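You operate a simulated robot arm through the tools that you are given. There is no shell and no other tool.

You run a simulated two-armed robot. Do the job below in one go: nothing can be reset, and whatever is moved stays where it is left.

Task
Pick up the white bottle from the top of the low rack with one hand, pass it to the other hand and put it in the inside of the sealer. Set down upright: white bottle.
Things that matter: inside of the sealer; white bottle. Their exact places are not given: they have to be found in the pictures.

The check looks at the end state, three seconds after you hand in, the way a careful person would. Anything else that was tipped, shoved, dropped, spilled or broken makes it a failure.

Robot
Two 7-joint arms with two-finger parallel grippers on one trunk, on a base that moves. Base frame: it is fixed to the floor where the robot stands at the start and does not move with it; the origin is under the middle of the robot, x ahead of it, y to its left, z up. Lengths are in m, angles in degrees, forces in N, time in s.
The left shoulder is at the start at [0.05, 0.168, 1.057], the right one opposite. With the tool pointing down near the work surface each hand reaches from about 0.2 to 0.66 m from the robot's upright axis, wherever it stands, measured 20 degrees to its own side. Places, roughly: inside of the sealer (25x25 cm) [-0.44, -1.7, 0.82]; white bottle [1.75, -1.75, 0.75]. Payload 1.57 kg a hand.
Tool frame (each hand has its own): the origin (TCP) lies between the finger pads and is the grasp point; the fingertips stand 0.03 m ahead of it; z points along the fingers, y is the line along which they close. The gripper opens to 0.08 m. The fingers are 0.017 m wide and 0.012 m thick; the gripper's body (0.04 by 0.082 m) begins 0.08 m behind the TCP.
Orientation is told as [roll, pitch, yaw] about the base's x, y, z axes, in that order, counted from this pose: with the fingers straight down and closing along the base's y, the tool's x points along the base's -x, its y along +y and its z along -z.

Tools
- The arms move only by the tool move_arm. It takes "left_plan", "right_plan" or both (then of equal length, played together; a hand with none holds still); each is a list of rows, each a list of 7 numbers: the shift along the base's x, y, z in units of 300 mm (1.0 is 300 mm), then the turn, a rotation vector about the base's x, y, z in units of 120 degrees (1.0 is 120 degrees), then the gripper command, from -1 (fully open) to 1 (shut), values between in proportion. In form: [[dx, dy, dz, ax, ay, az, fingers], ...]. A call has 1 to 20 rows; each row is the pose to reach, as a shift and turn from the pose commanded when the call began. A call with a number of a shift or a turn outside -1 to 1 is refused whole. Rows are played at 5 a second. More than 0.05 m and 8.6 degrees between two rows, or a gripper value outside its range, and nothing of the call is played. Where a pose cannot be reached the arm comes as near as it can. A force on the tool above 40 N (or 10 N above the force at the start of the call, whichever is more), or a blocked arm, ends the call early, and 0.2 s more pass. Each finger travels about 0.045 m/s and halts on what it meets, pressing with about 30 N; the grip force reading is that of the motor and also rises with nothing between the fingers. The clock runs only during rows and for 0.2 s after the last one: add rows that repeat a pose to give the fingers time. It gives the time, the measured TCP pose, the force on the tool (base axes), the opening and the grip force at its end, in the units of the frame above (readings bear some noise), with the torque about the TCP (base axes, N m) and any sound that the robot's microphone picked up.
- Cameras (640 x 400 px; columns grow to the right, rows downward): "scene" is now at [0.1302, -0.0096, 1.271]; the picture's right is [-0.11, -0.99, 0.00], its down [-0.54, 0.06, -0.84] and it looks along [0.84, -0.09, -0.54] (base axes); focal length 284 px, centre (320, 200). "left" rides on the left gripper at [0.072, 0.007, -0.122] in its tool frame; the picture's right is [-0.09, 1.00, 0.00], its down [-0.84, -0.08, -0.54] and it looks along [-0.54, -0.05, 0.84] (tool axes); focal length 238 px, centre (320, 200). "right" rides on the right gripper at [0.072, -0.007, -0.122] in its tool frame; the picture's right is [0.09, 1.00, 0.00], its down [-0.84, 0.08, -0.54] and it looks along [-0.54, 0.05, 0.84] (tool axes); focal length 238 px, centre (320, 200).
- camera(camera): a new picture of that camera. It takes no simulated time.
- slide_trunk(by): slides the trunk up (or, below 0, down) by that many m; the arms and the scene camera ride with it, the base frame stays. It gives what a move gives, with no picture.
- drive_base(legs): drives the robot by 1 to 6 legs, each [ahead, left, turn to the left] in m, m and degrees, along the robot's own axes; the way and the turn of a leg run together, so that a leg with both is an arc; at most 1.5 m and 180 degrees a leg. The arms and the cameras ride along, it lands a little off, and it stops where it bumps. It gives what a move gives.
- head_to(pan, tilt): turns the head with the scene camera to pan (to the left, within 80 degrees either way) and tilt (down, from -29 to 69), counted from straight ahead of the robot. It gives what a move gives.
- pixel_to_xyz(camera, pixels): for up to 12 pixels [column, row] of the newest picture of that camera ("zoom" is the newest enlarged one), the place [x, y, z] in the base frame of the surface seen there, good to about 0.002 m. It takes no simulated time.
- close_up(camera, box): a new picture of the part [left, top, right, bottom] of that camera's present view, enlarged. It takes no simulated time.
- job_done(): hands the job in; it is judged then, once.

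Unless the task says otherwise, let go and move clear before handing in.

The tools are called after "Emit:" as a command line: name --argument value ..., lists and objects as JSON in quotes. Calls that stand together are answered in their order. move_arm: Moves the arms, as the interface text tells. Its arguments: {"type":"object","properties":{"left_plan":{"type":"array"},"right_plan":{"type":"array"}},"required":[]} The other tools are called the same way: slide_trunk (by) moves the trunk up or down; drive_base (legs) drives the base; head_to (pan, tilt) turns the head that bears the scene camera; camera (camera) takes a picture; pixel_to_xyz (camera, pixels) gives the place of the surface under pixels of a picture; close_up (camera, box) takes an enlarged picture of a part of a camera's view; job_done () hands the job in.

At the start:

```text
time_s: 0.0
left_position: [0.4716, 0.1578, 1.1237]
left_tool_rot: [0.0, 0.0, 0.1]
left_wrist_force: [-0.5, 0.2, -0.3]
left_torque: [-0.04, 0.0, -0.01]
left_finger_gap: 0.0801
left_grip_force: 0.1
right_position: [0.3674, -0.1867, 1.1309]
right_tool_rot: [0.1, 0.0, 0.0]
right_wrist_force: [-0.4, 0.9, 0.4]
right_torque: [0.01, 0.04, -0.02]
right_finger_gap: 0.0798
right_grip_force: 0.1
trunk travel left (down, up): [-0.225, 0.218]
robot x, y, heading: [0.0019, -0.0002, 0.0]
head pan, tilt (commanded): [-6.1, 32.5]
```

scene: 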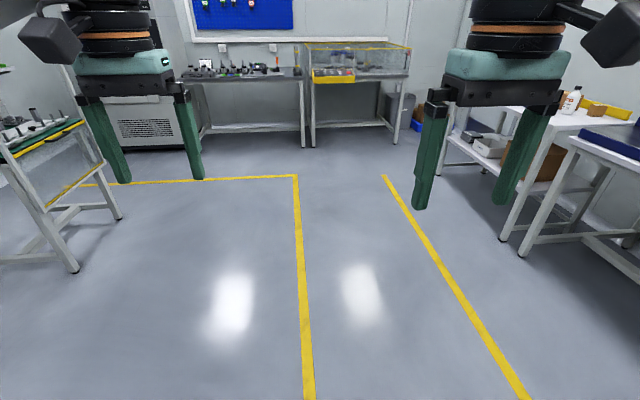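
right: 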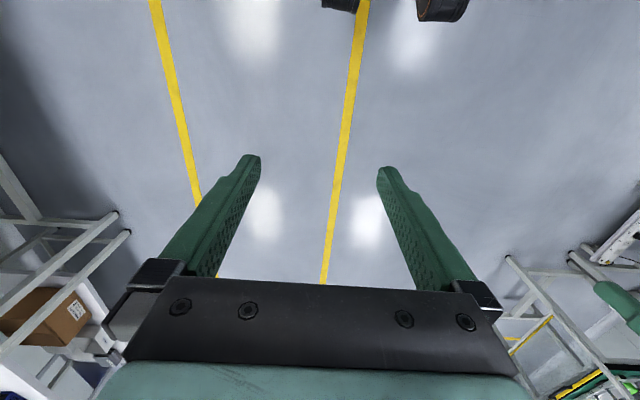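
left: 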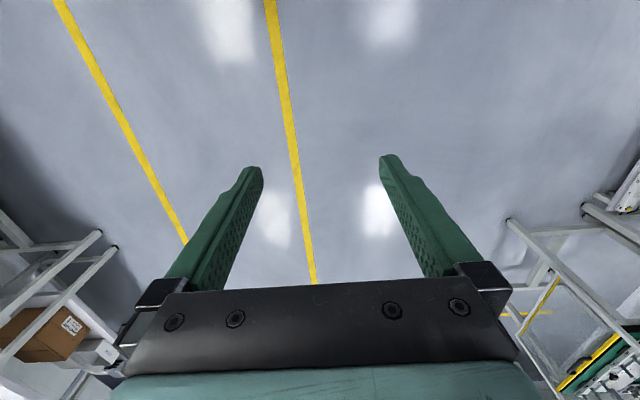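

The start picture shows a white bottle near pixel (572,100) on the low rack to the right. I'll turn the head right to look at it better.

Emit:
head_to --pan -45 --tilt 20

Emit:
camera --camera "scene"

```text
time_s: 1.1
left_position: [0.4725, 0.1584, 1.1236]
left_tool_rot: [0.0, 0.0, 0.0]
left_wrist_force: [0.0, 0.7, 0.5]
left_torque: [-0.04, 0.03, 0.03]
left_finger_gap: 0.08
left_grip_force: 0.1
right_position: [0.3661, -0.1856, 1.1311]
right_tool_rot: [0.1, 0.1, -0.2]
right_wrist_force: [-0.1, -0.3, 0.1]
right_torque: [0.02, 0.0, 0.0]
right_finger_gap: 0.0798
right_grip_force: 0.2
trunk travel left (down, up): [-0.225, 0.218]
robot x, y, heading: [-0.0013, 0.0046, 0.1]
head pan, tilt (commanded): [-45.0, 20.0]
```

```text
taken
```

scene: 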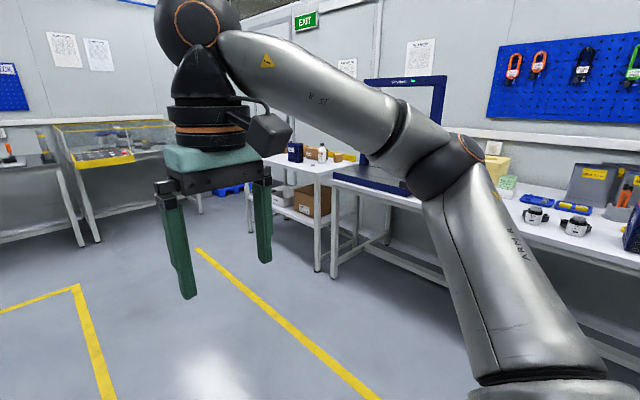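

Emit:
close_up --camera "scene" --box '[240, 120, 400, 220]'

Emit:
head_to --pan -80 --tilt 20

Emit:
camera --camera "scene"

```text
4.00 times, centred on (320, 170) of scene
```

zoom: 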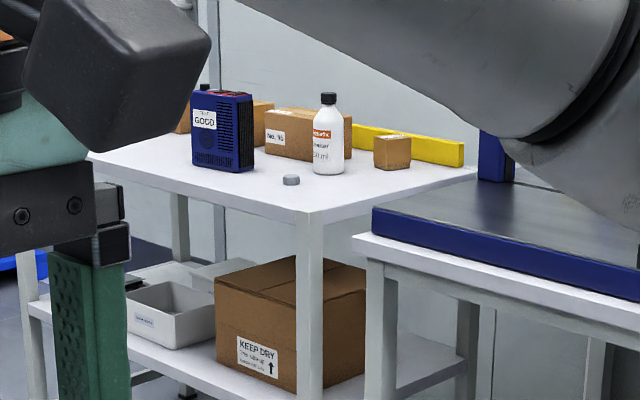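

```text
time_s: 2.1
left_position: [0.4717, 0.1574, 1.1241]
left_tool_rot: [0.0, 0.0, 0.0]
left_wrist_force: [0.0, 0.3, 0.2]
left_torque: [0.01, 0.02, 0.0]
left_finger_gap: 0.08
left_grip_force: 0.1
right_position: [0.367, -0.1866, 1.1321]
right_tool_rot: [0.1, 0.0, -0.1]
right_wrist_force: [-0.5, 0.3, 1.4]
right_torque: [-0.01, -0.03, 0.02]
right_finger_gap: 0.0799
right_grip_force: 0.1
trunk travel left (down, up): [-0.225, 0.218]
robot x, y, heading: [-0.0, -0.0031, 0.1]
head pan, tilt (commanded): [-80.0, 20.0]
```

```text
taken
```

scene: 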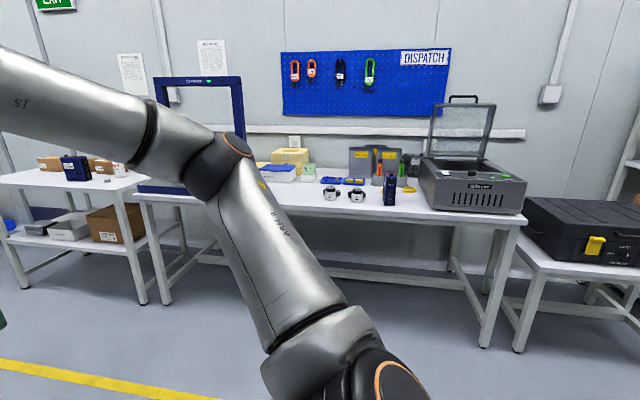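

The zoom shows the bottle at about (328,135) on the rack and the new view shows the open grey sealer at about (475,180). I'll read out the places of both.

Emit:
pixel_to_xyz --camera "zoom" --pixels '[[328, 98], [328, 120], [328, 165], [290, 180], [390, 150], [400, 165], [310, 210], [115, 155], [470, 170], [225, 160], [280, 140], [370, 230]]'

Emit:
pixel_to_xyz --camera "scene" --pixels '[[433, 208], [521, 212], [455, 165], [480, 165], [525, 180], [422, 158], [462, 130], [500, 225], [270, 197], [390, 190], [460, 101], [330, 192]]'

Emit:
close_up --camera "scene" --box '[380, 80, 560, 230]'

```text
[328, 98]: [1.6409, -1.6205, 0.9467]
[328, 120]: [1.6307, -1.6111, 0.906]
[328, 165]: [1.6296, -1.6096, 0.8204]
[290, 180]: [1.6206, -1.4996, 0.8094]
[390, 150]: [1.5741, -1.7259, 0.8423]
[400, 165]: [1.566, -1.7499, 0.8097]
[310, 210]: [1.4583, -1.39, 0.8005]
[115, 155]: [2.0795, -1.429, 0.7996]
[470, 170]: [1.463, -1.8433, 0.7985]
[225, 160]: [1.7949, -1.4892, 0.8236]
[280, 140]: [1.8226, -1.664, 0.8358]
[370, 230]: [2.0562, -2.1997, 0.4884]
```

```text
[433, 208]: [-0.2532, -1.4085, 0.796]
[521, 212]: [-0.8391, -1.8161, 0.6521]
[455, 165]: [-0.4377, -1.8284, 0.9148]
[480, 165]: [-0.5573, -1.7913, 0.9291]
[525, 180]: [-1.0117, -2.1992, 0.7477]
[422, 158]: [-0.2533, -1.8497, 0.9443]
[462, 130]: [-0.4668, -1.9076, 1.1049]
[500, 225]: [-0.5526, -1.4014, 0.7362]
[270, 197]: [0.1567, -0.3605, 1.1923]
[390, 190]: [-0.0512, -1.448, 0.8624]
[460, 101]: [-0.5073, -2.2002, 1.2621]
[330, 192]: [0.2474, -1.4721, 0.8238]
```

```text
2.67 times, centred on (470, 155) of scene
```

zoom: 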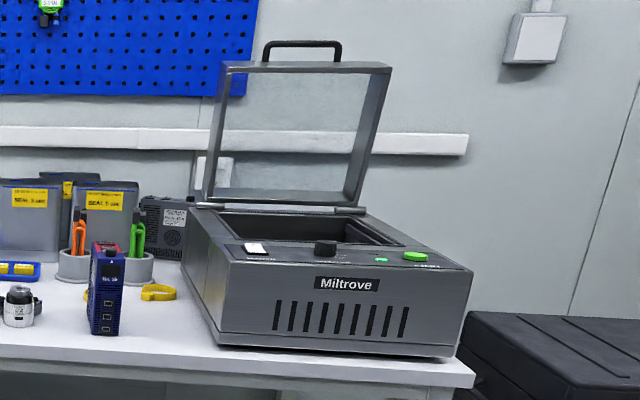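

The bottle stands near (1.64, -1.62) on the rack top at z 0.80, with a grey puck in front of it and a blue radio to the side; the sealer's rim is at about z 0.93. I'll turn to face -y and strafe in front of the rack, staying well back, for a closer look.

Emit:
drive_base --legs '[[0, 0, -90], [0, 0.8, 0], [0, 0.8, 0], [0.5, 0, 0]]'

Emit:
head_to --pan 0 --tilt 35

Emit:
camera --camera "scene"

```text
time_s: 23.0
left_position: [1.7184, -1.0432, 1.1238]
left_tool_rot: [0.1, 0.0, -92.5]
left_wrist_force: [0.2, 0.0, 0.1]
left_torque: [0.0, 0.01, 0.01]
left_finger_gap: 0.0801
left_grip_force: 0.1
right_position: [1.3797, -0.9225, 1.131]
right_tool_rot: [0.1, 0.1, -92.7]
right_wrist_force: [-0.5, -0.1, -0.4]
right_torque: [-0.01, -0.02, -0.01]
right_finger_gap: 0.0802
right_grip_force: 0.0
trunk travel left (down, up): [-0.225, 0.218]
robot x, y, heading: [1.5864, -0.564, -92.5]
head pan, tilt (commanded): [-80.0, 20.0]
```

```text
time_s: 24.5
left_position: [1.7193, -1.0428, 1.124]
left_tool_rot: [0.0, -0.1, -92.5]
left_wrist_force: [0.6, 0.0, -0.2]
left_torque: [0.03, -0.01, 0.02]
left_finger_gap: 0.0802
left_grip_force: 0.1
right_position: [1.3797, -0.9217, 1.1315]
right_tool_rot: [0.1, 0.0, -92.7]
right_wrist_force: [0.2, 0.0, 0.9]
right_torque: [0.02, 0.04, 0.01]
right_finger_gap: 0.08
right_grip_force: 0.1
trunk travel left (down, up): [-0.225, 0.218]
robot x, y, heading: [1.5811, -0.5645, -92.5]
head pan, tilt (commanded): [0.0, 35.0]
```

```text
taken
```

scene: 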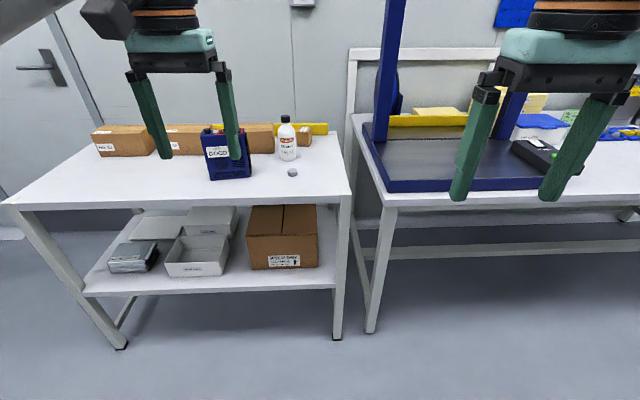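

The bottle is at about (287,140), with a puck at (292,172) and the radio at (228,155). I'll zoom in and measure.

Emit:
close_up --camera "scene" --box '[200, 100, 360, 200]'

```text
4.00 times, centred on (280, 150) of scene
```

zoom: 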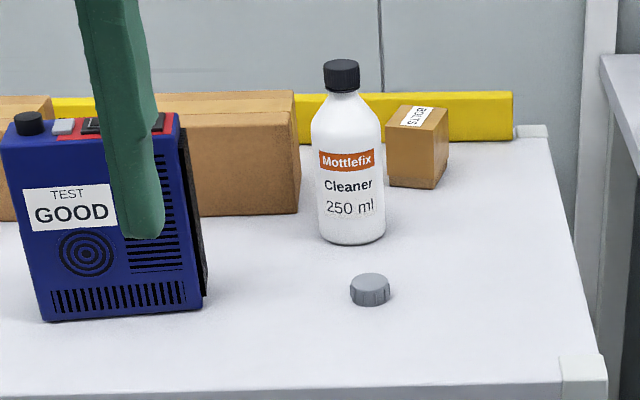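

Emit:
pixel_to_xyz --camera "zoom" --pixels '[[342, 63], [342, 80], [346, 130], [350, 170], [353, 235], [322, 190], [383, 190], [370, 280], [353, 290], [390, 290], [202, 290], [185, 130]]'

Emit:
pixel_to_xyz --camera "zoom" --pixels '[[436, 186], [420, 150], [447, 140], [298, 200], [295, 100], [480, 130], [300, 385], [575, 385], [540, 140], [450, 270], [392, 175], [186, 305]]'

```text
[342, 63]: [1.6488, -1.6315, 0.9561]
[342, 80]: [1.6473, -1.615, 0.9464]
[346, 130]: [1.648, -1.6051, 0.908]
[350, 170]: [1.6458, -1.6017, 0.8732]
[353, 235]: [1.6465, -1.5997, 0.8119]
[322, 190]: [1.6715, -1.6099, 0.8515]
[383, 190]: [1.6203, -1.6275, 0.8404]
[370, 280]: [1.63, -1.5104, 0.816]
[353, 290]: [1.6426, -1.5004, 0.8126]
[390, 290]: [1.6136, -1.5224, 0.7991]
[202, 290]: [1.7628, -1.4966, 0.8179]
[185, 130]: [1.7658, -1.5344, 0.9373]
```

```text
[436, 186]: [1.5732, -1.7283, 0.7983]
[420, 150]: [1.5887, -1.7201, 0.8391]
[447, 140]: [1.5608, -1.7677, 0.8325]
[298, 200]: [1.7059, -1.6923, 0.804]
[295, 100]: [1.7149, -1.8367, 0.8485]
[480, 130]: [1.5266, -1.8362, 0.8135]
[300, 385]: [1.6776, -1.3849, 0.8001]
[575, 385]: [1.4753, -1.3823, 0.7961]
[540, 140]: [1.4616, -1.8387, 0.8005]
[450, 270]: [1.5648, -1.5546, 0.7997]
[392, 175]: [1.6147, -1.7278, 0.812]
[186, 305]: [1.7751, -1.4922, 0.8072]
```

The bottle's centre works out at about (1.648, -1.631), z 0.80 to 0.957, diameter about 0.06; the puck is at (1.628,-1.515) and the radio's near edge is at x 1.763. I'll tilt the right hand in free air to a near-horizontal forward pointing pose for the pick, so the left hand can later take the bottle from above.

Emit:
move_arm --right_plan '[[0, -0.05, 0, -0.05, 0.0024, 0, -1], [0, -0.1, 0, -0.1, 0.0047, 0, -1], [0, -0.15, 0, -0.15, 0.0071, 0, -1], [0, -0.2, 0, -0.2, 0.0094, 0, -1], [0, -0.25, 0, -0.25, 0.0118, 0, -1], [0, -0.3, 0, -0.3, 0.0141, 0, -1], [0, -0.35, 0, -0.35, 0.0165, 0, -1], [0, -0.4, 0, -0.4, 0.0188, 0, -1], [0, -0.45, 0, -0.45, 0.0212, 0, -1], [0, -0.5, 0, -0.5, 0.0235, 0, -1], [0, -0.5, 0, -0.5, 0.0235, 0, -1], [0, -0.5, 0, -0.5, 0.0235, 0, -1]]'

Emit:
camera --camera "scene"

Emit:
camera --camera "right"

```text
time_s: 27.1
left_position: [1.7186, -1.043, 1.1243]
left_tool_rot: [0.0, 0.0, -92.5]
left_wrist_force: [-0.1, 0.6, 0.5]
left_torque: [0.01, 0.0, 0.03]
left_finger_gap: 0.0796
left_grip_force: 0.0
right_position: [1.3791, -1.0723, 1.132]
right_tool_rot: [-0.1, -60.1, -92.5]
right_wrist_force: [-0.1, -0.8, -0.7]
right_torque: [-0.03, 0.01, 0.0]
right_finger_gap: 0.0802
right_grip_force: 0.0
trunk travel left (down, up): [-0.225, 0.218]
robot x, y, heading: [1.5812, -0.5649, -92.4]
head pan, tilt (commanded): [0.0, 35.0]
```

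```text
taken
```

scene: 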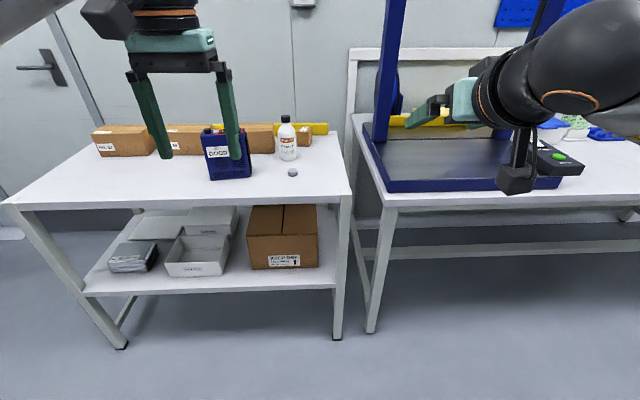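

```text
taken
```

right: 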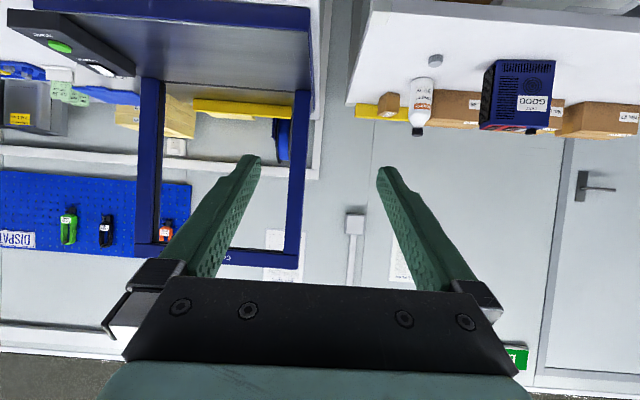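

The right hand is tilted 60° as commanded; its camera box hangs below the wrist at about (517,180). I'll measure how far below the TCP that box reaches, so it clears the rack.

Emit:
pixel_to_xyz --camera "scene" --pixels '[[515, 192], [503, 188], [530, 190], [517, 175], [520, 150], [500, 95], [415, 120], [430, 97], [455, 90], [590, 60]]'

Emit:
close_up --camera "scene" --box '[400, 50, 560, 200]'

```text
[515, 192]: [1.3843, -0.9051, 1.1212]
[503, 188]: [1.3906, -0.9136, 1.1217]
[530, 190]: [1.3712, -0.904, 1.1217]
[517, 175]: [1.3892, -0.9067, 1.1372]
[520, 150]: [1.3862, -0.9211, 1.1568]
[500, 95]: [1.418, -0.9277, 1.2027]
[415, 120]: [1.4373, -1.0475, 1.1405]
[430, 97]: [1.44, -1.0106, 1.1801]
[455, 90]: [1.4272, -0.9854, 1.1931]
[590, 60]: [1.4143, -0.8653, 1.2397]
```

```text
2.67 times, centred on (480, 125) of scene
```

zoom: 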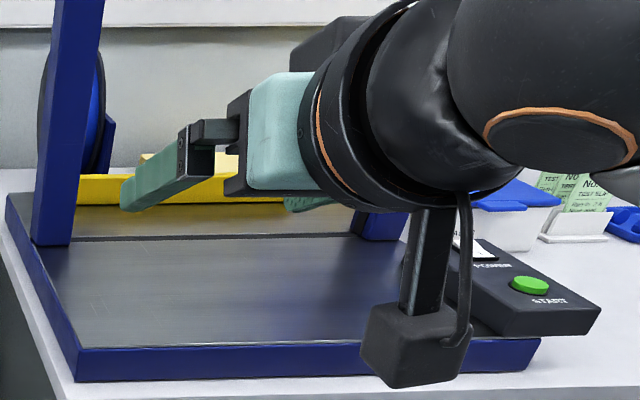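

Emit:
pixel_to_xyz --camera "zoom" --pixels '[[310, 45], [340, 30], [295, 60], [375, 30], [270, 90], [345, 80], [410, 30], [415, 375], [235, 110], [430, 230]]'

Emit:
drive_base --legs '[[0, 0.12, 2.5], [0.25, 0, 0]]'

Emit:
camera --camera "scene"

```text
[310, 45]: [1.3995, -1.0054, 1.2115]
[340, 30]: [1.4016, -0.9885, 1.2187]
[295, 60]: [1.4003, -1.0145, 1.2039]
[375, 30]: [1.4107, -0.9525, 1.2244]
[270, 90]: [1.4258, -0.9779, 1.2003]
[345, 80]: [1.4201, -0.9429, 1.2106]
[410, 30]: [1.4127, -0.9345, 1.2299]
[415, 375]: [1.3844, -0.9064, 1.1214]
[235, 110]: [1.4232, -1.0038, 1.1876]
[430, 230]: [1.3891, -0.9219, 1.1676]
```

```text
time_s: 30.2
left_position: [1.8631, -1.2875, 1.1238]
left_tool_rot: [0.0, 0.0, -89.5]
left_wrist_force: [0.7, -0.1, 0.0]
left_torque: [0.0, -0.03, -0.02]
left_finger_gap: 0.0798
left_grip_force: 0.0
right_position: [1.5259, -1.3313, 1.1322]
right_tool_rot: [0.0, -60.0, -89.8]
right_wrist_force: [0.4, -0.1, -0.2]
right_torque: [0.04, 0.0, 0.01]
right_finger_gap: 0.0799
right_grip_force: 0.1
trunk travel left (down, up): [-0.225, 0.218]
robot x, y, heading: [1.7019, -0.8127, -89.8]
head pan, tilt (commanded): [0.0, 35.0]
```

```text
taken
```

scene: 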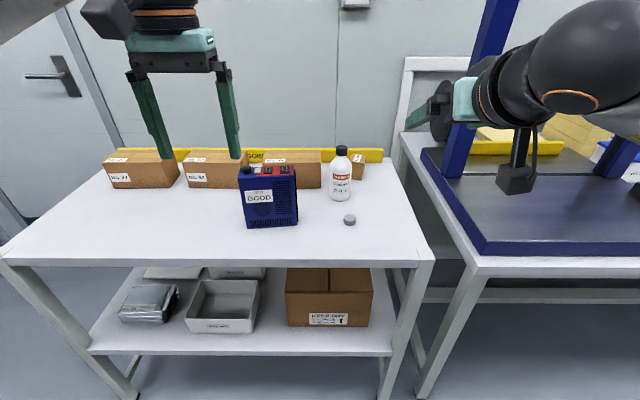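

The view is closer now, with the bottle at (341,175), the puck at (350,220) and the radio at (270,205). I'll re-measure the bottle from here.

Emit:
close_up --camera "scene" --box '[280, 130, 400, 240]'

```text
3.64 times, centred on (340, 185) of scene
```

zoom: 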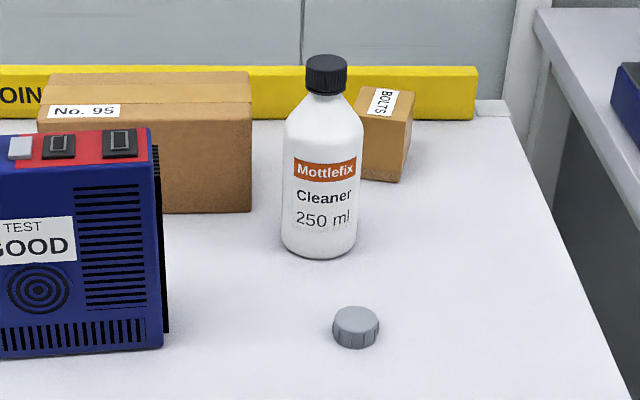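

Emit:
pixel_to_xyz --camera "zoom" --pixels '[[327, 58], [327, 75], [325, 110], [323, 150], [320, 200], [318, 250], [287, 190], [357, 190], [355, 325], [338, 330], [164, 300], [250, 200]]'

```text
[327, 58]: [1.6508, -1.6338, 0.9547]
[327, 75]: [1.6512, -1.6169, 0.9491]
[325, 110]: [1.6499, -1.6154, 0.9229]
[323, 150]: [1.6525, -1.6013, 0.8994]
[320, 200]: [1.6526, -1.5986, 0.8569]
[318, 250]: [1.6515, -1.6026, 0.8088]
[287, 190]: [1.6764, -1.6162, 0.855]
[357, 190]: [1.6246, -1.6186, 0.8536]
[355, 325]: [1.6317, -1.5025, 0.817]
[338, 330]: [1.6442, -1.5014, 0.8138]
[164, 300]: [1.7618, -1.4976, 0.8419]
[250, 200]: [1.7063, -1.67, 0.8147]
```

The bottle's centre is now at (1.650, -1.630), in agreement with before. I'll drive forward about 0.19 m, with both hands well above everything.

Emit:
drive_base --legs '[[0.19, 0, 0]]'

Emit:
head_to --pan 0 --tilt 45

Emit:
camera --camera "scene"

```text
time_s: 31.8
left_position: [1.863, -1.4727, 1.1236]
left_tool_rot: [0.0, 0.0, -89.6]
left_wrist_force: [-0.9, 0.1, -1.6]
left_torque: [-0.02, -0.02, -0.02]
left_finger_gap: 0.0799
left_grip_force: 0.2
right_position: [1.5272, -1.5185, 1.1318]
right_tool_rot: [0.0, -60.0, -89.8]
right_wrist_force: [0.0, 0.3, 0.1]
right_torque: [0.03, 0.01, 0.0]
right_finger_gap: 0.0801
right_grip_force: 0.1
trunk travel left (down, up): [-0.225, 0.218]
robot x, y, heading: [1.7029, -1.0022, -89.7]
head pan, tilt (commanded): [0.0, 35.0]
```

```text
time_s: 32.5
left_position: [1.8636, -1.4724, 1.1243]
left_tool_rot: [-0.1, 0.0, -89.7]
left_wrist_force: [0.4, 0.5, 0.2]
left_torque: [0.0, -0.01, 0.02]
left_finger_gap: 0.08
left_grip_force: 0.1
right_position: [1.5271, -1.5185, 1.1305]
right_tool_rot: [0.0, -60.1, -89.7]
right_wrist_force: [0.5, -0.7, -0.6]
right_torque: [0.01, -0.01, 0.03]
right_finger_gap: 0.0799
right_grip_force: 0.0
trunk travel left (down, up): [-0.225, 0.218]
robot x, y, heading: [1.6999, -1.0039, -89.8]
head pan, tilt (commanded): [0.0, 45.0]
```

```text
taken
```

scene: 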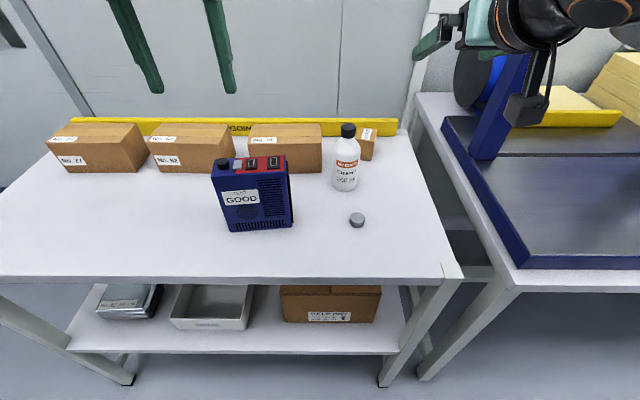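

The way is clear. I'll bring the right hand back and to the left, then down to a spot about 0.12 m short of the bottle along its approach line.

Emit:
move_arm --right_plan '[[0.051, 0.024, -0.055, 0, 0, 0, -1], [0.103, 0.049, -0.109, 0, 0, 0, -1], [0.154, 0.073, -0.164, 0, 0, 0, -1], [0.205, 0.098, -0.218, 0, 0, 0, -1], [0.256, 0.122, -0.273, 0, 0, 0, -1], [0.308, 0.146, -0.328, 0, 0, 0, -1], [0.359, 0.17, -0.382, 0, 0, 0, -1], [0.41, 0.195, -0.437, 0, 0, 0, -1], [0.41, 0.14, -0.51, 0, 0, 0, -1], [0.41, 0.085, -0.583, 0, 0, 0, -1], [0.41, 0.03, -0.657, 0, 0, 0, -1], [0.41, -0.025, -0.73, 0, 0, 0, -1], [0.41, -0.025, -0.73, 0, 0, 0, -1], [0.41, -0.025, -0.73, 0, 0, 0, -1]]'

Emit:
camera --camera "scene"

Emit:
camera --camera "right"

```text
time_s: 35.5
left_position: [1.8645, -1.4717, 1.1249]
left_tool_rot: [0.0, 0.0, -89.6]
left_wrist_force: [0.6, -0.3, -0.1]
left_torque: [-0.01, 0.04, 0.0]
left_finger_gap: 0.0798
left_grip_force: 0.1
right_position: [1.6529, -1.5262, 0.9142]
right_tool_rot: [0.0, -60.0, -89.7]
right_wrist_force: [-0.2, -0.8, 0.1]
right_torque: [0.03, 0.02, 0.0]
right_finger_gap: 0.0801
right_grip_force: 0.0
trunk travel left (down, up): [-0.225, 0.218]
robot x, y, heading: [1.7042, -1.0039, -89.5]
head pan, tilt (commanded): [0.0, 45.0]
```

```text
taken
```

scene: 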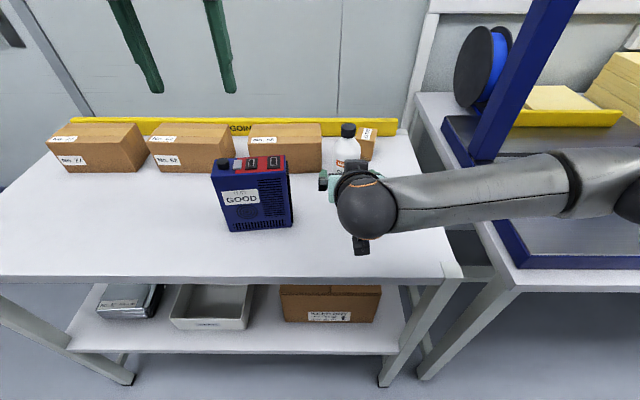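

```text
taken
```

right: 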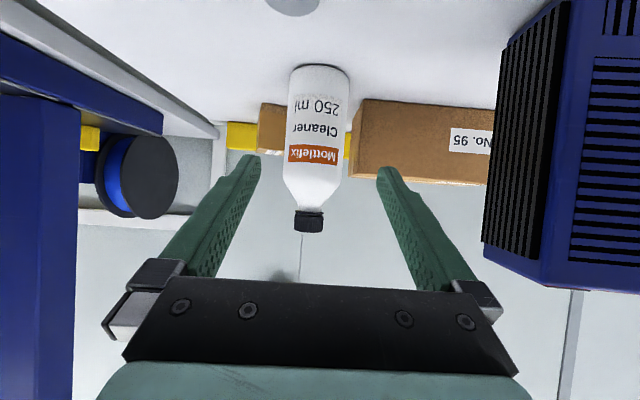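

The wrist view shows the bottle (columns 288–350) centred between the fingertips (about 250 and 385). Before going in I'll check how far the forearm is from the blue gantry frame on the next bench.

Emit:
pixel_to_xyz --camera "scene" --pixels '[[400, 205], [460, 185], [540, 165], [570, 190], [620, 175], [630, 215], [485, 145], [520, 70], [490, 220], [600, 205], [370, 220], [361, 245]]'

Emit:
head_to --pan -40 --tilt 45

Emit:
camera --camera "scene"

```text
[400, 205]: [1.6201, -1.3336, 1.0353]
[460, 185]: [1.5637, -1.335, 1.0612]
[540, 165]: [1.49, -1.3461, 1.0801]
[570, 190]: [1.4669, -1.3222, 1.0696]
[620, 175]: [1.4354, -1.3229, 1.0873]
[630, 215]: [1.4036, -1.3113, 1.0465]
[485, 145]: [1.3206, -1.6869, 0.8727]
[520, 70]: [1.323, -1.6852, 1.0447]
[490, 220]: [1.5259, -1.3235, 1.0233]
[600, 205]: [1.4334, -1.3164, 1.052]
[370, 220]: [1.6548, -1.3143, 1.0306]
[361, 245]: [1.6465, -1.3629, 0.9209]
```

```text
time_s: 36.5
left_position: [1.8639, -1.4727, 1.1234]
left_tool_rot: [0.0, -0.1, -89.7]
left_wrist_force: [0.1, -0.3, -0.5]
left_torque: [-0.04, -0.02, 0.01]
left_finger_gap: 0.0798
left_grip_force: 0.0
right_position: [1.6518, -1.527, 0.9124]
right_tool_rot: [0.0, -60.1, -89.7]
right_wrist_force: [0.1, 0.3, 0.7]
right_torque: [0.01, 0.03, -0.02]
right_finger_gap: 0.08
right_grip_force: 0.1
trunk travel left (down, up): [-0.225, 0.218]
robot x, y, heading: [1.7037, -1.0022, -89.6]
head pan, tilt (commanded): [-40.0, 45.0]
```

```text
taken
```

scene: 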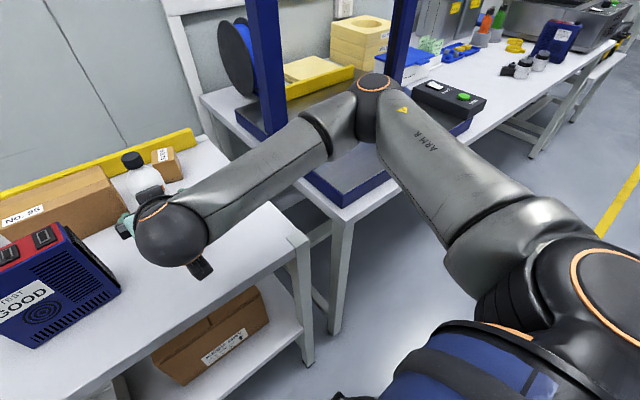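

The elbow is about 0.3 m from the gantry, so there is room. I'll move in along the approach line until the TCP is on the bottle's axis, fingers open.

Emit:
move_arm --right_plan '[[-0.001, -0.058, -0.036, 0, 0, 0, -1], [-0.002, -0.116, -0.072, 0, 0, 0, -1], [-0.003, -0.174, -0.108, 0, 0, 0, -1], [-0.004, -0.231, -0.144, 0, 0, 0, -1], [-0.005, -0.289, -0.18, 0, 0, 0, -1], [-0.005, -0.347, -0.217, 0, 0, 0, -1], [-0.005, -0.347, -0.217, 0, 0, 0, -1]]'

Emit:
camera --camera "right"

Emit:
head_to --pan 0 --tilt 45

Emit:
camera --camera "scene"

```text
time_s: 38.1
left_position: [1.8638, -1.4738, 1.124]
left_tool_rot: [0.0, 0.1, -89.6]
left_wrist_force: [0.7, 0.2, -0.4]
left_torque: [-0.01, 0.05, -0.05]
left_finger_gap: 0.08
left_grip_force: 0.0
right_position: [1.6506, -1.6315, 0.8474]
right_tool_rot: [0.0, -60.2, -89.7]
right_wrist_force: [0.0, 0.0, 0.0]
right_torque: [0.01, -0.03, 0.02]
right_finger_gap: 0.0798
right_grip_force: 0.0
trunk travel left (down, up): [-0.225, 0.218]
robot x, y, heading: [1.7036, -1.0006, -89.3]
head pan, tilt (commanded): [-40.0, 45.0]
```

```text
taken
```

right: 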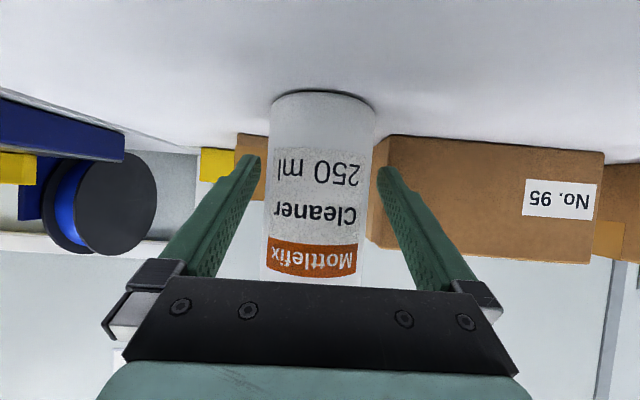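

```text
time_s: 39.2
left_position: [1.8637, -1.4733, 1.1231]
left_tool_rot: [0.0, 0.0, -89.7]
left_wrist_force: [0.2, 0.4, -0.4]
left_torque: [-0.01, 0.0, 0.01]
left_finger_gap: 0.0802
left_grip_force: 0.0
right_position: [1.6499, -1.6316, 0.8481]
right_tool_rot: [0.0, -60.0, -89.7]
right_wrist_force: [1.0, -1.0, 0.1]
right_torque: [0.03, -0.01, 0.0]
right_finger_gap: 0.0799
right_grip_force: 0.1
trunk travel left (down, up): [-0.225, 0.218]
robot x, y, heading: [1.704, -0.9988, -89.8]
head pan, tilt (commanded): [0.0, 45.0]
```

```text
taken
```

scene: 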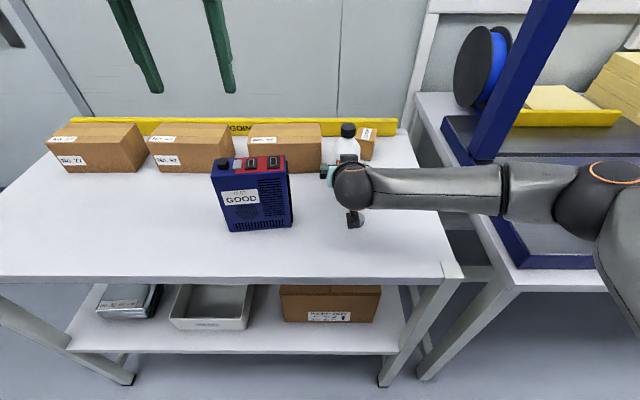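

The bottle now sits between the fingers (columns 272–375 between the pads at 255 and 385) and no force is felt. I'll close the right gripper.

Emit:
move_arm --right_plan '[[0, 0, 0, 0, 0, 0, 0], [0, 0, 0, 0, 0, 0, 1], [0, 0, 0, 0, 0, 0, 1], [0, 0, 0, 0, 0, 0, 1], [0, 0, 0, 0, 0, 0, 1], [0, 0, 0, 0, 0, 0, 1]]'

Emit:
camera --camera "right"

```text
time_s: 40.6
left_position: [1.8646, -1.4725, 1.1245]
left_tool_rot: [0.0, 0.0, -89.7]
left_wrist_force: [-0.2, -0.7, 0.4]
left_torque: [0.05, 0.0, 0.01]
left_finger_gap: 0.0798
left_grip_force: 0.0
right_position: [1.6509, -1.63, 0.8471]
right_tool_rot: [0.0, -60.0, -89.8]
right_wrist_force: [-1.0, -0.6, 0.7]
right_torque: [-0.04, 0.07, -0.04]
right_finger_gap: 0.059
right_grip_force: 29.7
trunk travel left (down, up): [-0.225, 0.218]
robot x, y, heading: [1.7038, -1.0035, -89.6]
head pan, tilt (commanded): [0.0, 45.0]
```

```text
taken
```

right: 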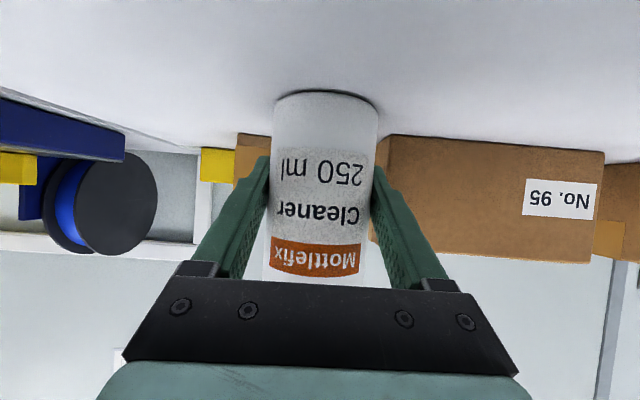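

The right hand holds the bottle (gap 0.059, grip 29.7 N). I'll lift it straight up.

Emit:
move_arm --right_plan '[[0, 0, 0.04, 0, 0, 0, 1], [0, 0, 0.1, 0, 0, 0, 1], [0, 0, 0.18, 0, 0, 0, 1], [0, 0, 0.26, 0, 0, 0, 1], [0, 0, 0.34, 0, 0, 0, 1], [0, 0, 0.42, 0, 0, 0, 1], [0, 0, 0.5, 0, 0, 0, 1], [0, 0, 0.58, 0, 0, 0, 1], [0, 0, 0.64, 0, 0, 0, 1], [0, 0, 0.64, 0, 0, 0, 1]]'

Emit:
camera --camera "scene"

Emit:
camera --camera "right"

```text
time_s: 42.8
left_position: [1.8627, -1.4736, 1.124]
left_tool_rot: [0.0, 0.0, -89.6]
left_wrist_force: [-0.2, 0.7, 0.0]
left_torque: [-0.02, 0.0, -0.01]
left_finger_gap: 0.0803
left_grip_force: 0.1
right_position: [1.6499, -1.6296, 1.0387]
right_tool_rot: [0.0, -60.0, -89.7]
right_wrist_force: [-0.7, -0.2, -3.0]
right_torque: [-0.02, 0.01, 0.0]
right_finger_gap: 0.0587
right_grip_force: 29.3
trunk travel left (down, up): [-0.225, 0.218]
robot x, y, heading: [1.703, -1.0022, -89.6]
head pan, tilt (commanded): [0.0, 45.0]
```

```text
taken
```

scene: 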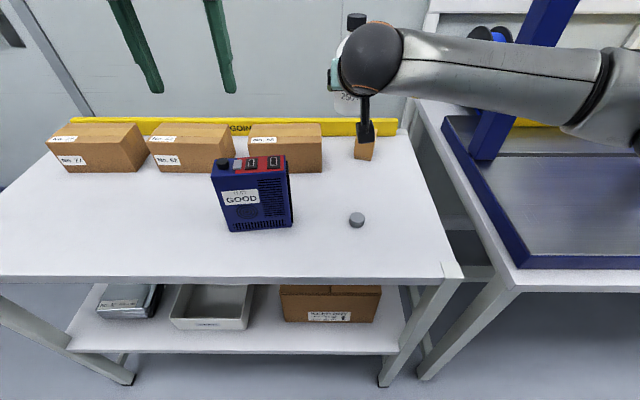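

```text
taken
```

right: 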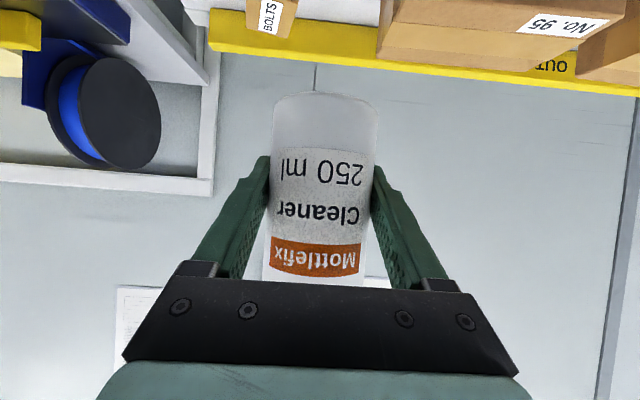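

The bottle is lifted cleanly (about 3 N) and the rack's other items are undisturbed. I'll back away from the rack into open floor for the handover.

Emit:
drive_base --legs '[[-0.5, 0, 0]]'

Emit:
head_to --pan 0 --tilt 30

Emit:
camera --camera "scene"

```text
time_s: 45.8
left_position: [1.8628, -0.9633, 1.1257]
left_tool_rot: [0.1, 0.1, -89.1]
left_wrist_force: [0.3, 0.3, -0.7]
left_torque: [0.04, 0.02, 0.0]
left_finger_gap: 0.0803
left_grip_force: 0.0
right_position: [1.6499, -1.1231, 1.0384]
right_tool_rot: [0.0, -60.0, -89.2]
right_wrist_force: [-0.1, -0.3, -2.3]
right_torque: [-0.01, 0.0, -0.03]
right_finger_gap: 0.0592
right_grip_force: 30.4
trunk travel left (down, up): [-0.225, 0.218]
robot x, y, heading: [1.6992, -0.4945, -89.5]
head pan, tilt (commanded): [0.0, 45.0]
```

```text
time_s: 46.6
left_position: [1.8624, -0.9639, 1.1246]
left_tool_rot: [0.0, 0.1, -89.2]
left_wrist_force: [0.4, -0.4, -0.6]
left_torque: [-0.04, 0.01, -0.01]
left_finger_gap: 0.0798
left_grip_force: 0.2
right_position: [1.6502, -1.1225, 1.039]
right_tool_rot: [0.1, -60.0, -89.2]
right_wrist_force: [0.2, 0.0, -1.9]
right_torque: [0.0, -0.02, 0.02]
right_finger_gap: 0.0588
right_grip_force: 30.1
trunk travel left (down, up): [-0.225, 0.218]
robot x, y, heading: [1.697, -0.4941, -89.0]
head pan, tilt (commanded): [0.0, 30.0]
```

```text
taken
```

scene: 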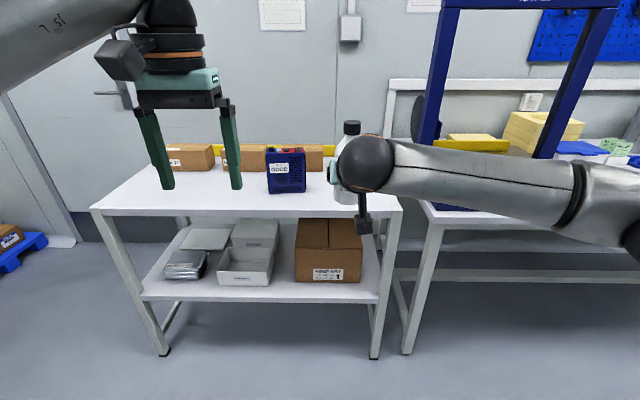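

Robot is clear of the rack at y -0.49. I'll swing the right hand 90° to the left in free air while lowering it, and turn the left hand -90° so both hands close along the same axis and the left camera faces away.

Emit:
move_arm --right_plan '[[0.011, 0.042, -0.025, 0, 0, 0.0625, 1], [0.022, 0.085, -0.05, 0, 0, 0.125, 1], [0.033, 0.127, -0.074, 0, 0, 0.1875, 1], [0.044, 0.169, -0.099, 0, 0, 0.25, 1], [0.056, 0.212, -0.124, 0, 0, 0.3125, 1], [0.067, 0.254, -0.149, 0, 0, 0.375, 1], [0.078, 0.296, -0.174, 0, 0, 0.4375, 1], [0.089, 0.339, -0.198, 0, 0, 0.5, 1], [0.1, 0.381, -0.223, 0, 0, 0.5625, 1], [0.111, 0.423, -0.248, 0, 0, 0.625, 1], [0.122, 0.466, -0.273, 0, 0, 0.6875, 1], [0.133, 0.508, -0.297, 0, 0, 0.75, 1], [0.133, 0.508, -0.297, 0, 0, 0.75, 1], [0.133, 0.508, -0.297, 0, 0, 0.75, 1]]' --left_plan '[[0.008, 0, 0.017, 0, 0, -0.0625, -1], [0.017, 0, 0.033, 0, 0, -0.125, -1], [0.025, 0, 0.05, 0, 0, -0.1875, -1], [0.033, 0, 0.067, 0, 0, -0.25, -1], [0.042, 0, 0.083, 0, 0, -0.3125, -1], [0.05, 0, 0.1, 0, 0, -0.375, -1], [0.058, 0, 0.117, 0, 0, -0.4375, -1], [0.067, 0, 0.133, 0, 0, -0.5, -1], [0.075, 0, 0.15, 0, 0, -0.5625, -1], [0.083, 0, 0.167, 0, 0, -0.625, -1], [0.092, 0, 0.183, 0, 0, -0.6875, -1], [0.1, 0, 0.2, 0, 0, -0.75, -1], [0.1, 0, 0.2, 0, 0, -0.75, -1], [0.1, 0, 0.2, 0, 0, -0.75, -1]]'

Emit:
camera --camera "scene"

Emit:
camera --camera "left"

```text
time_s: 49.6
left_position: [1.787, -0.7763, 1.0935]
left_tool_rot: [0.0, -0.1, -179.1]
left_wrist_force: [-0.3, -0.3, 0.4]
left_torque: [-0.05, 0.0, -0.01]
left_finger_gap: 0.08
left_grip_force: 0.0
left hand out of reach, approached as far as the arm can: row 5, 6, 7, 8, 9, 10, 11, 12, 13, 14
right_position: [1.6739, -1.0282, 0.9827]
right_tool_rot: [0.0, -60.1, -33.0]
right_wrist_force: [0.5, -0.7, -2.7]
right_torque: [0.01, -0.02, -0.02]
right_finger_gap: 0.0589
right_grip_force: 30.2
right hand out of reach, approached as far as the arm can: row 8, 9, 10, 11, 12, 13, 14
trunk travel left (down, up): [-0.225, 0.218]
robot x, y, heading: [1.6985, -0.4909, -89.0]
head pan, tilt (commanded): [0.0, 30.0]
```

```text
taken
```

scene: 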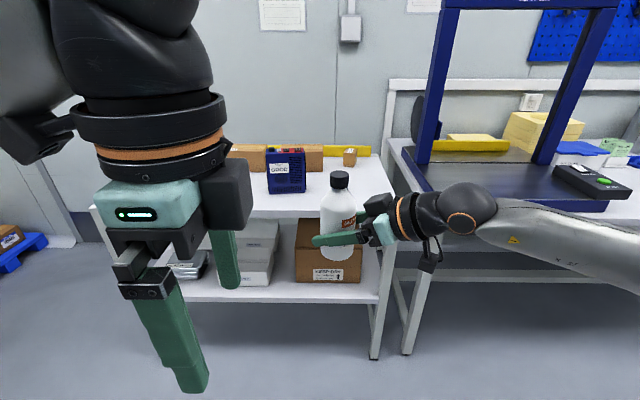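

```text
taken
```

left: 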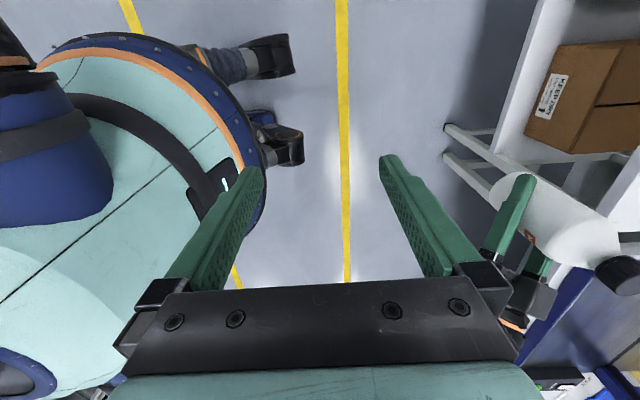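

Both hands ran out of reach: the left ended at (1.787,-0.776,1.094) close to my body, the right at (1.674,-1.028,0.983) with yaw -33. The bottle is still held firmly, and I'll send a zero move to learn what pose counts as commanded now.

Emit:
move_arm --right_plan '[[0, 0, 0, 0, 0, 0, 1]]' --left_plan '[[0, 0, 0, 0, 0, 0, -1]]'

```text
time_s: 50.0
left_position: [1.7867, -0.7761, 1.0942]
left_tool_rot: [-0.1, -0.1, -179.0]
left_wrist_force: [-0.3, 0.5, 0.8]
left_torque: [-0.01, 0.03, -0.02]
left_finger_gap: 0.08
left_grip_force: 0.2
right_position: [1.6744, -1.0295, 0.9838]
right_tool_rot: [0.1, -60.0, -33.0]
right_wrist_force: [-0.1, 0.1, -2.1]
right_torque: [0.01, 0.02, -0.03]
right_finger_gap: 0.0588
right_grip_force: 30.1
trunk travel left (down, up): [-0.225, 0.218]
robot x, y, heading: [1.6986, -0.4937, -89.2]
head pan, tilt (commanded): [0.0, 30.0]
```

The commanded poses are clamped to where the arms are, so shifts count from there. I'll bring the left hand back to its plain downward pose in front, and lower the right hand while setting its yaw to about 30° left of ahead — a reachable handover layout.

Emit:
move_arm --right_plan '[[0.006, 0, -0.032, 0, 0, -0.018, 1], [0.011, 0, -0.063, 0, 0, -0.036, 1], [0.017, 0, -0.095, 0, 0, -0.054, 1], [0.022, 0, -0.127, 0, 0, -0.072, 1], [0.028, 0, -0.158, 0, 0, -0.09, 1], [0.034, 0, -0.19, 0, 0, -0.108, 1], [0.039, 0, -0.222, 0, 0, -0.127, 1], [0.045, 0, -0.253, 0, 0, -0.145, 1], [0.05, 0, -0.285, 0, 0, -0.163, 1], [0.056, 0, -0.317, 0, 0, -0.181, 1], [0.061, 0, -0.348, 0, 0, -0.199, 1], [0.067, 0, -0.38, 0, 0, -0.217, 1], [0.067, 0, -0.38, 0, 0, -0.217, 1], [0.067, 0, -0.38, 0, 0, -0.217, 1]]' --left_plan '[[0.021, -0.052, 0.004, 0, 0, 0.0625, -1], [0.042, -0.104, 0.009, 0, 0, 0.125, -1], [0.063, -0.156, 0.013, 0, 0, 0.1875, -1], [0.083, -0.208, 0.018, 0, 0, 0.25, -1], [0.104, -0.26, 0.022, 0, 0, 0.3125, -1], [0.125, -0.312, 0.027, 0, 0, 0.375, -1], [0.146, -0.363, 0.031, 0, 0, 0.4375, -1], [0.167, -0.415, 0.035, 0, 0, 0.5, -1], [0.188, -0.467, 0.04, 0, 0, 0.5625, -1], [0.208, -0.519, 0.044, 0, 0, 0.625, -1], [0.229, -0.571, 0.049, 0, 0, 0.6875, -1], [0.25, -0.623, 0.053, 0, 0, 0.75, -1], [0.25, -0.623, 0.053, 0, 0, 0.75, -1], [0.25, -0.623, 0.053, 0, 0, 0.75, -1]]'

Emit:
camera --camera "scene"

Emit:
camera --camera "left"

```text
time_s: 53.0
left_position: [1.8637, -0.9492, 1.1081]
left_tool_rot: [0.1, 0.0, -89.0]
left_wrist_force: [-0.4, 0.2, 0.5]
left_torque: [-0.01, 0.01, -0.01]
left_finger_gap: 0.08
left_grip_force: 0.1
right_position: [1.6953, -1.0285, 0.8676]
right_tool_rot: [0.0, -60.0, -59.0]
right_wrist_force: [-0.9, 0.2, -1.8]
right_torque: [0.0, 0.0, 0.0]
right_finger_gap: 0.0587
right_grip_force: 29.9
trunk travel left (down, up): [-0.225, 0.218]
robot x, y, heading: [1.6951, -0.4938, -89.4]
head pan, tilt (commanded): [0.0, 30.0]
```

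```text
taken
```

scene: 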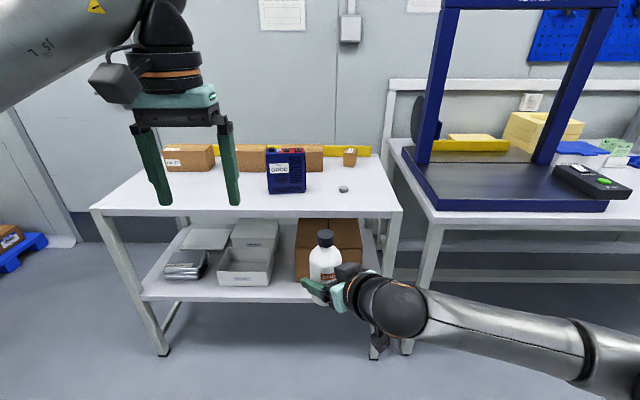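

```text
taken
```

left: 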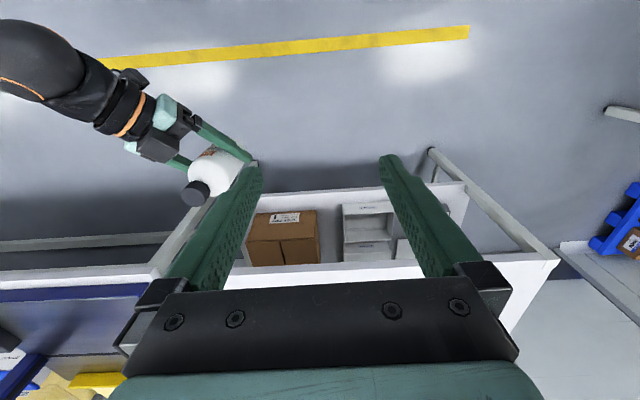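

Both hands are now in the wanted poses and the bottle is clearly visible at (325,260). I'll zoom in to check that it is upright and to measure its axis.

Emit:
close_up --camera "scene" --box '[260, 210, 420, 330]'

```text
3.33 times, centred on (340, 270) of scene
```

zoom: 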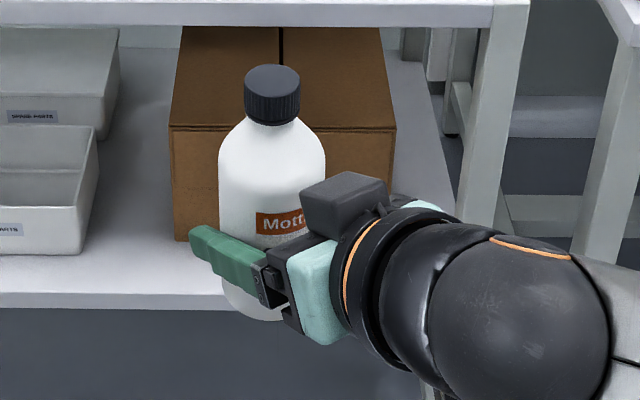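

Emit:
pixel_to_xyz --camera "zoom" --pixels '[[272, 68], [272, 80], [272, 105], [272, 150], [272, 190], [226, 180], [318, 180], [345, 178], [320, 190], [375, 195], [385, 180], [420, 300]]'

```text
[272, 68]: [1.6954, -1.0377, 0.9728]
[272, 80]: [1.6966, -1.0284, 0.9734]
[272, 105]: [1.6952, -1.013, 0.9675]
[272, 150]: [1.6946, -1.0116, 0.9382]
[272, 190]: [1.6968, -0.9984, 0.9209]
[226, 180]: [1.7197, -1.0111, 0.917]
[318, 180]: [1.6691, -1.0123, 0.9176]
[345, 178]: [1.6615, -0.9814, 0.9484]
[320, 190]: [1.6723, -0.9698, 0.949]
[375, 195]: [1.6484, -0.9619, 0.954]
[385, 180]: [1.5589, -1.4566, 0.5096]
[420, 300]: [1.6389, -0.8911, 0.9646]
```

The bottle is upright: its axis is at (1.695, -1.028), top at z 0.9735, with the cylinder part ending about z 0.922. I'll bring the left hand to a hover point right above it, turned 12° for finger clearance.

Emit:
move_arm --left_plan '[[-0.07, -0.033, -0.01, 0, 0, 0.0125, -1], [-0.14, -0.066, -0.02, 0, 0, 0.025, -1], [-0.211, -0.099, -0.04, 0, 0, 0.0375, -1], [-0.281, -0.132, -0.06, 0, 0, 0.05, -1], [-0.351, -0.164, -0.08, 0, 0, 0.0625, -1], [-0.422, -0.197, -0.11, 0, 0, 0.075, -1], [-0.492, -0.23, -0.135, 0, 0, 0.0875, -1], [-0.562, -0.263, -0.16, 0, 0, 0.1, -1], [-0.562, -0.263, -0.16, 0, 0, 0.1, -1], [-0.562, -0.263, -0.16, 0, 0, 0.1, -1]]'

Emit:
camera --camera "scene"

Emit:
camera --camera "left"

```text
time_s: 55.2
left_position: [1.6958, -1.0287, 1.059]
left_tool_rot: [0.0, 0.0, -77.1]
left_wrist_force: [-0.2, 1.0, 0.1]
left_torque: [0.01, -0.02, -0.03]
left_finger_gap: 0.08
left_grip_force: 0.0
right_position: [1.6952, -1.028, 0.8661]
right_tool_rot: [0.0, -60.2, -59.0]
right_wrist_force: [0.2, 0.1, -1.7]
right_torque: [0.01, 0.0, 0.01]
right_finger_gap: 0.0589
right_grip_force: 30.5
trunk travel left (down, up): [-0.225, 0.218]
robot x, y, heading: [1.6972, -0.4946, -89.1]
head pan, tilt (commanded): [0.0, 30.0]
```

```text
taken
```

scene: 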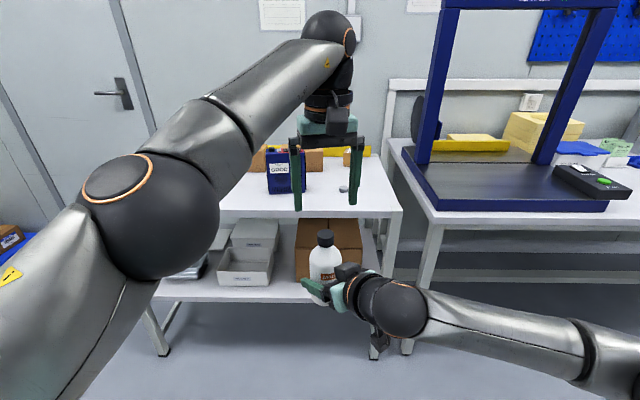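

```text
taken
```

left: 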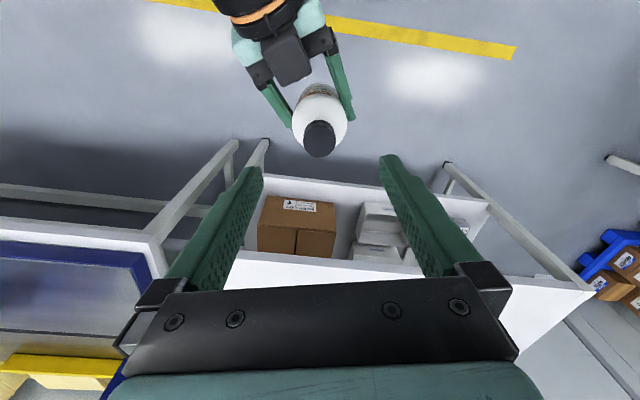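

The cap in the left wrist view is at (320,138), close to the predicted (319,143). I'll measure the cap directly from this camera to fine-tune.

Emit:
close_up --camera "left" --box '[240, 60, 400, 180]'

```text
3.33 times, centred on (320, 120) of left
```

zoom: 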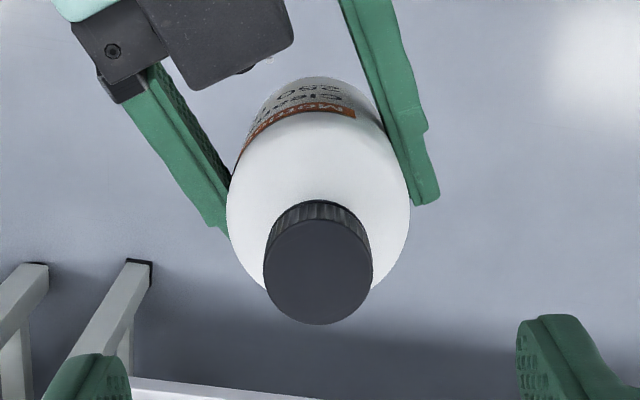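

Emit:
pixel_to_xyz --camera "zoom" --pixels '[[318, 222], [318, 320], [266, 272], [370, 272], [318, 272], [430, 195], [410, 195], [210, 215], [225, 190], [280, 40], [200, 80], [130, 55]]'

```text
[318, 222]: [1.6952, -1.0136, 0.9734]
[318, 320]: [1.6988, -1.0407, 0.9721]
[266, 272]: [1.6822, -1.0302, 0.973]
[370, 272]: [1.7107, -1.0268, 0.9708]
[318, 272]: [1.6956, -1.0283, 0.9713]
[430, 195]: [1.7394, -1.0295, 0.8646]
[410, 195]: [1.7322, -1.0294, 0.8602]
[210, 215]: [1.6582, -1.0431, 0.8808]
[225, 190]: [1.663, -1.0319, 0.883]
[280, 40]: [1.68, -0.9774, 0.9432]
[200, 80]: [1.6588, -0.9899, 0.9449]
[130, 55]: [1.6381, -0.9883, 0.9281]
```

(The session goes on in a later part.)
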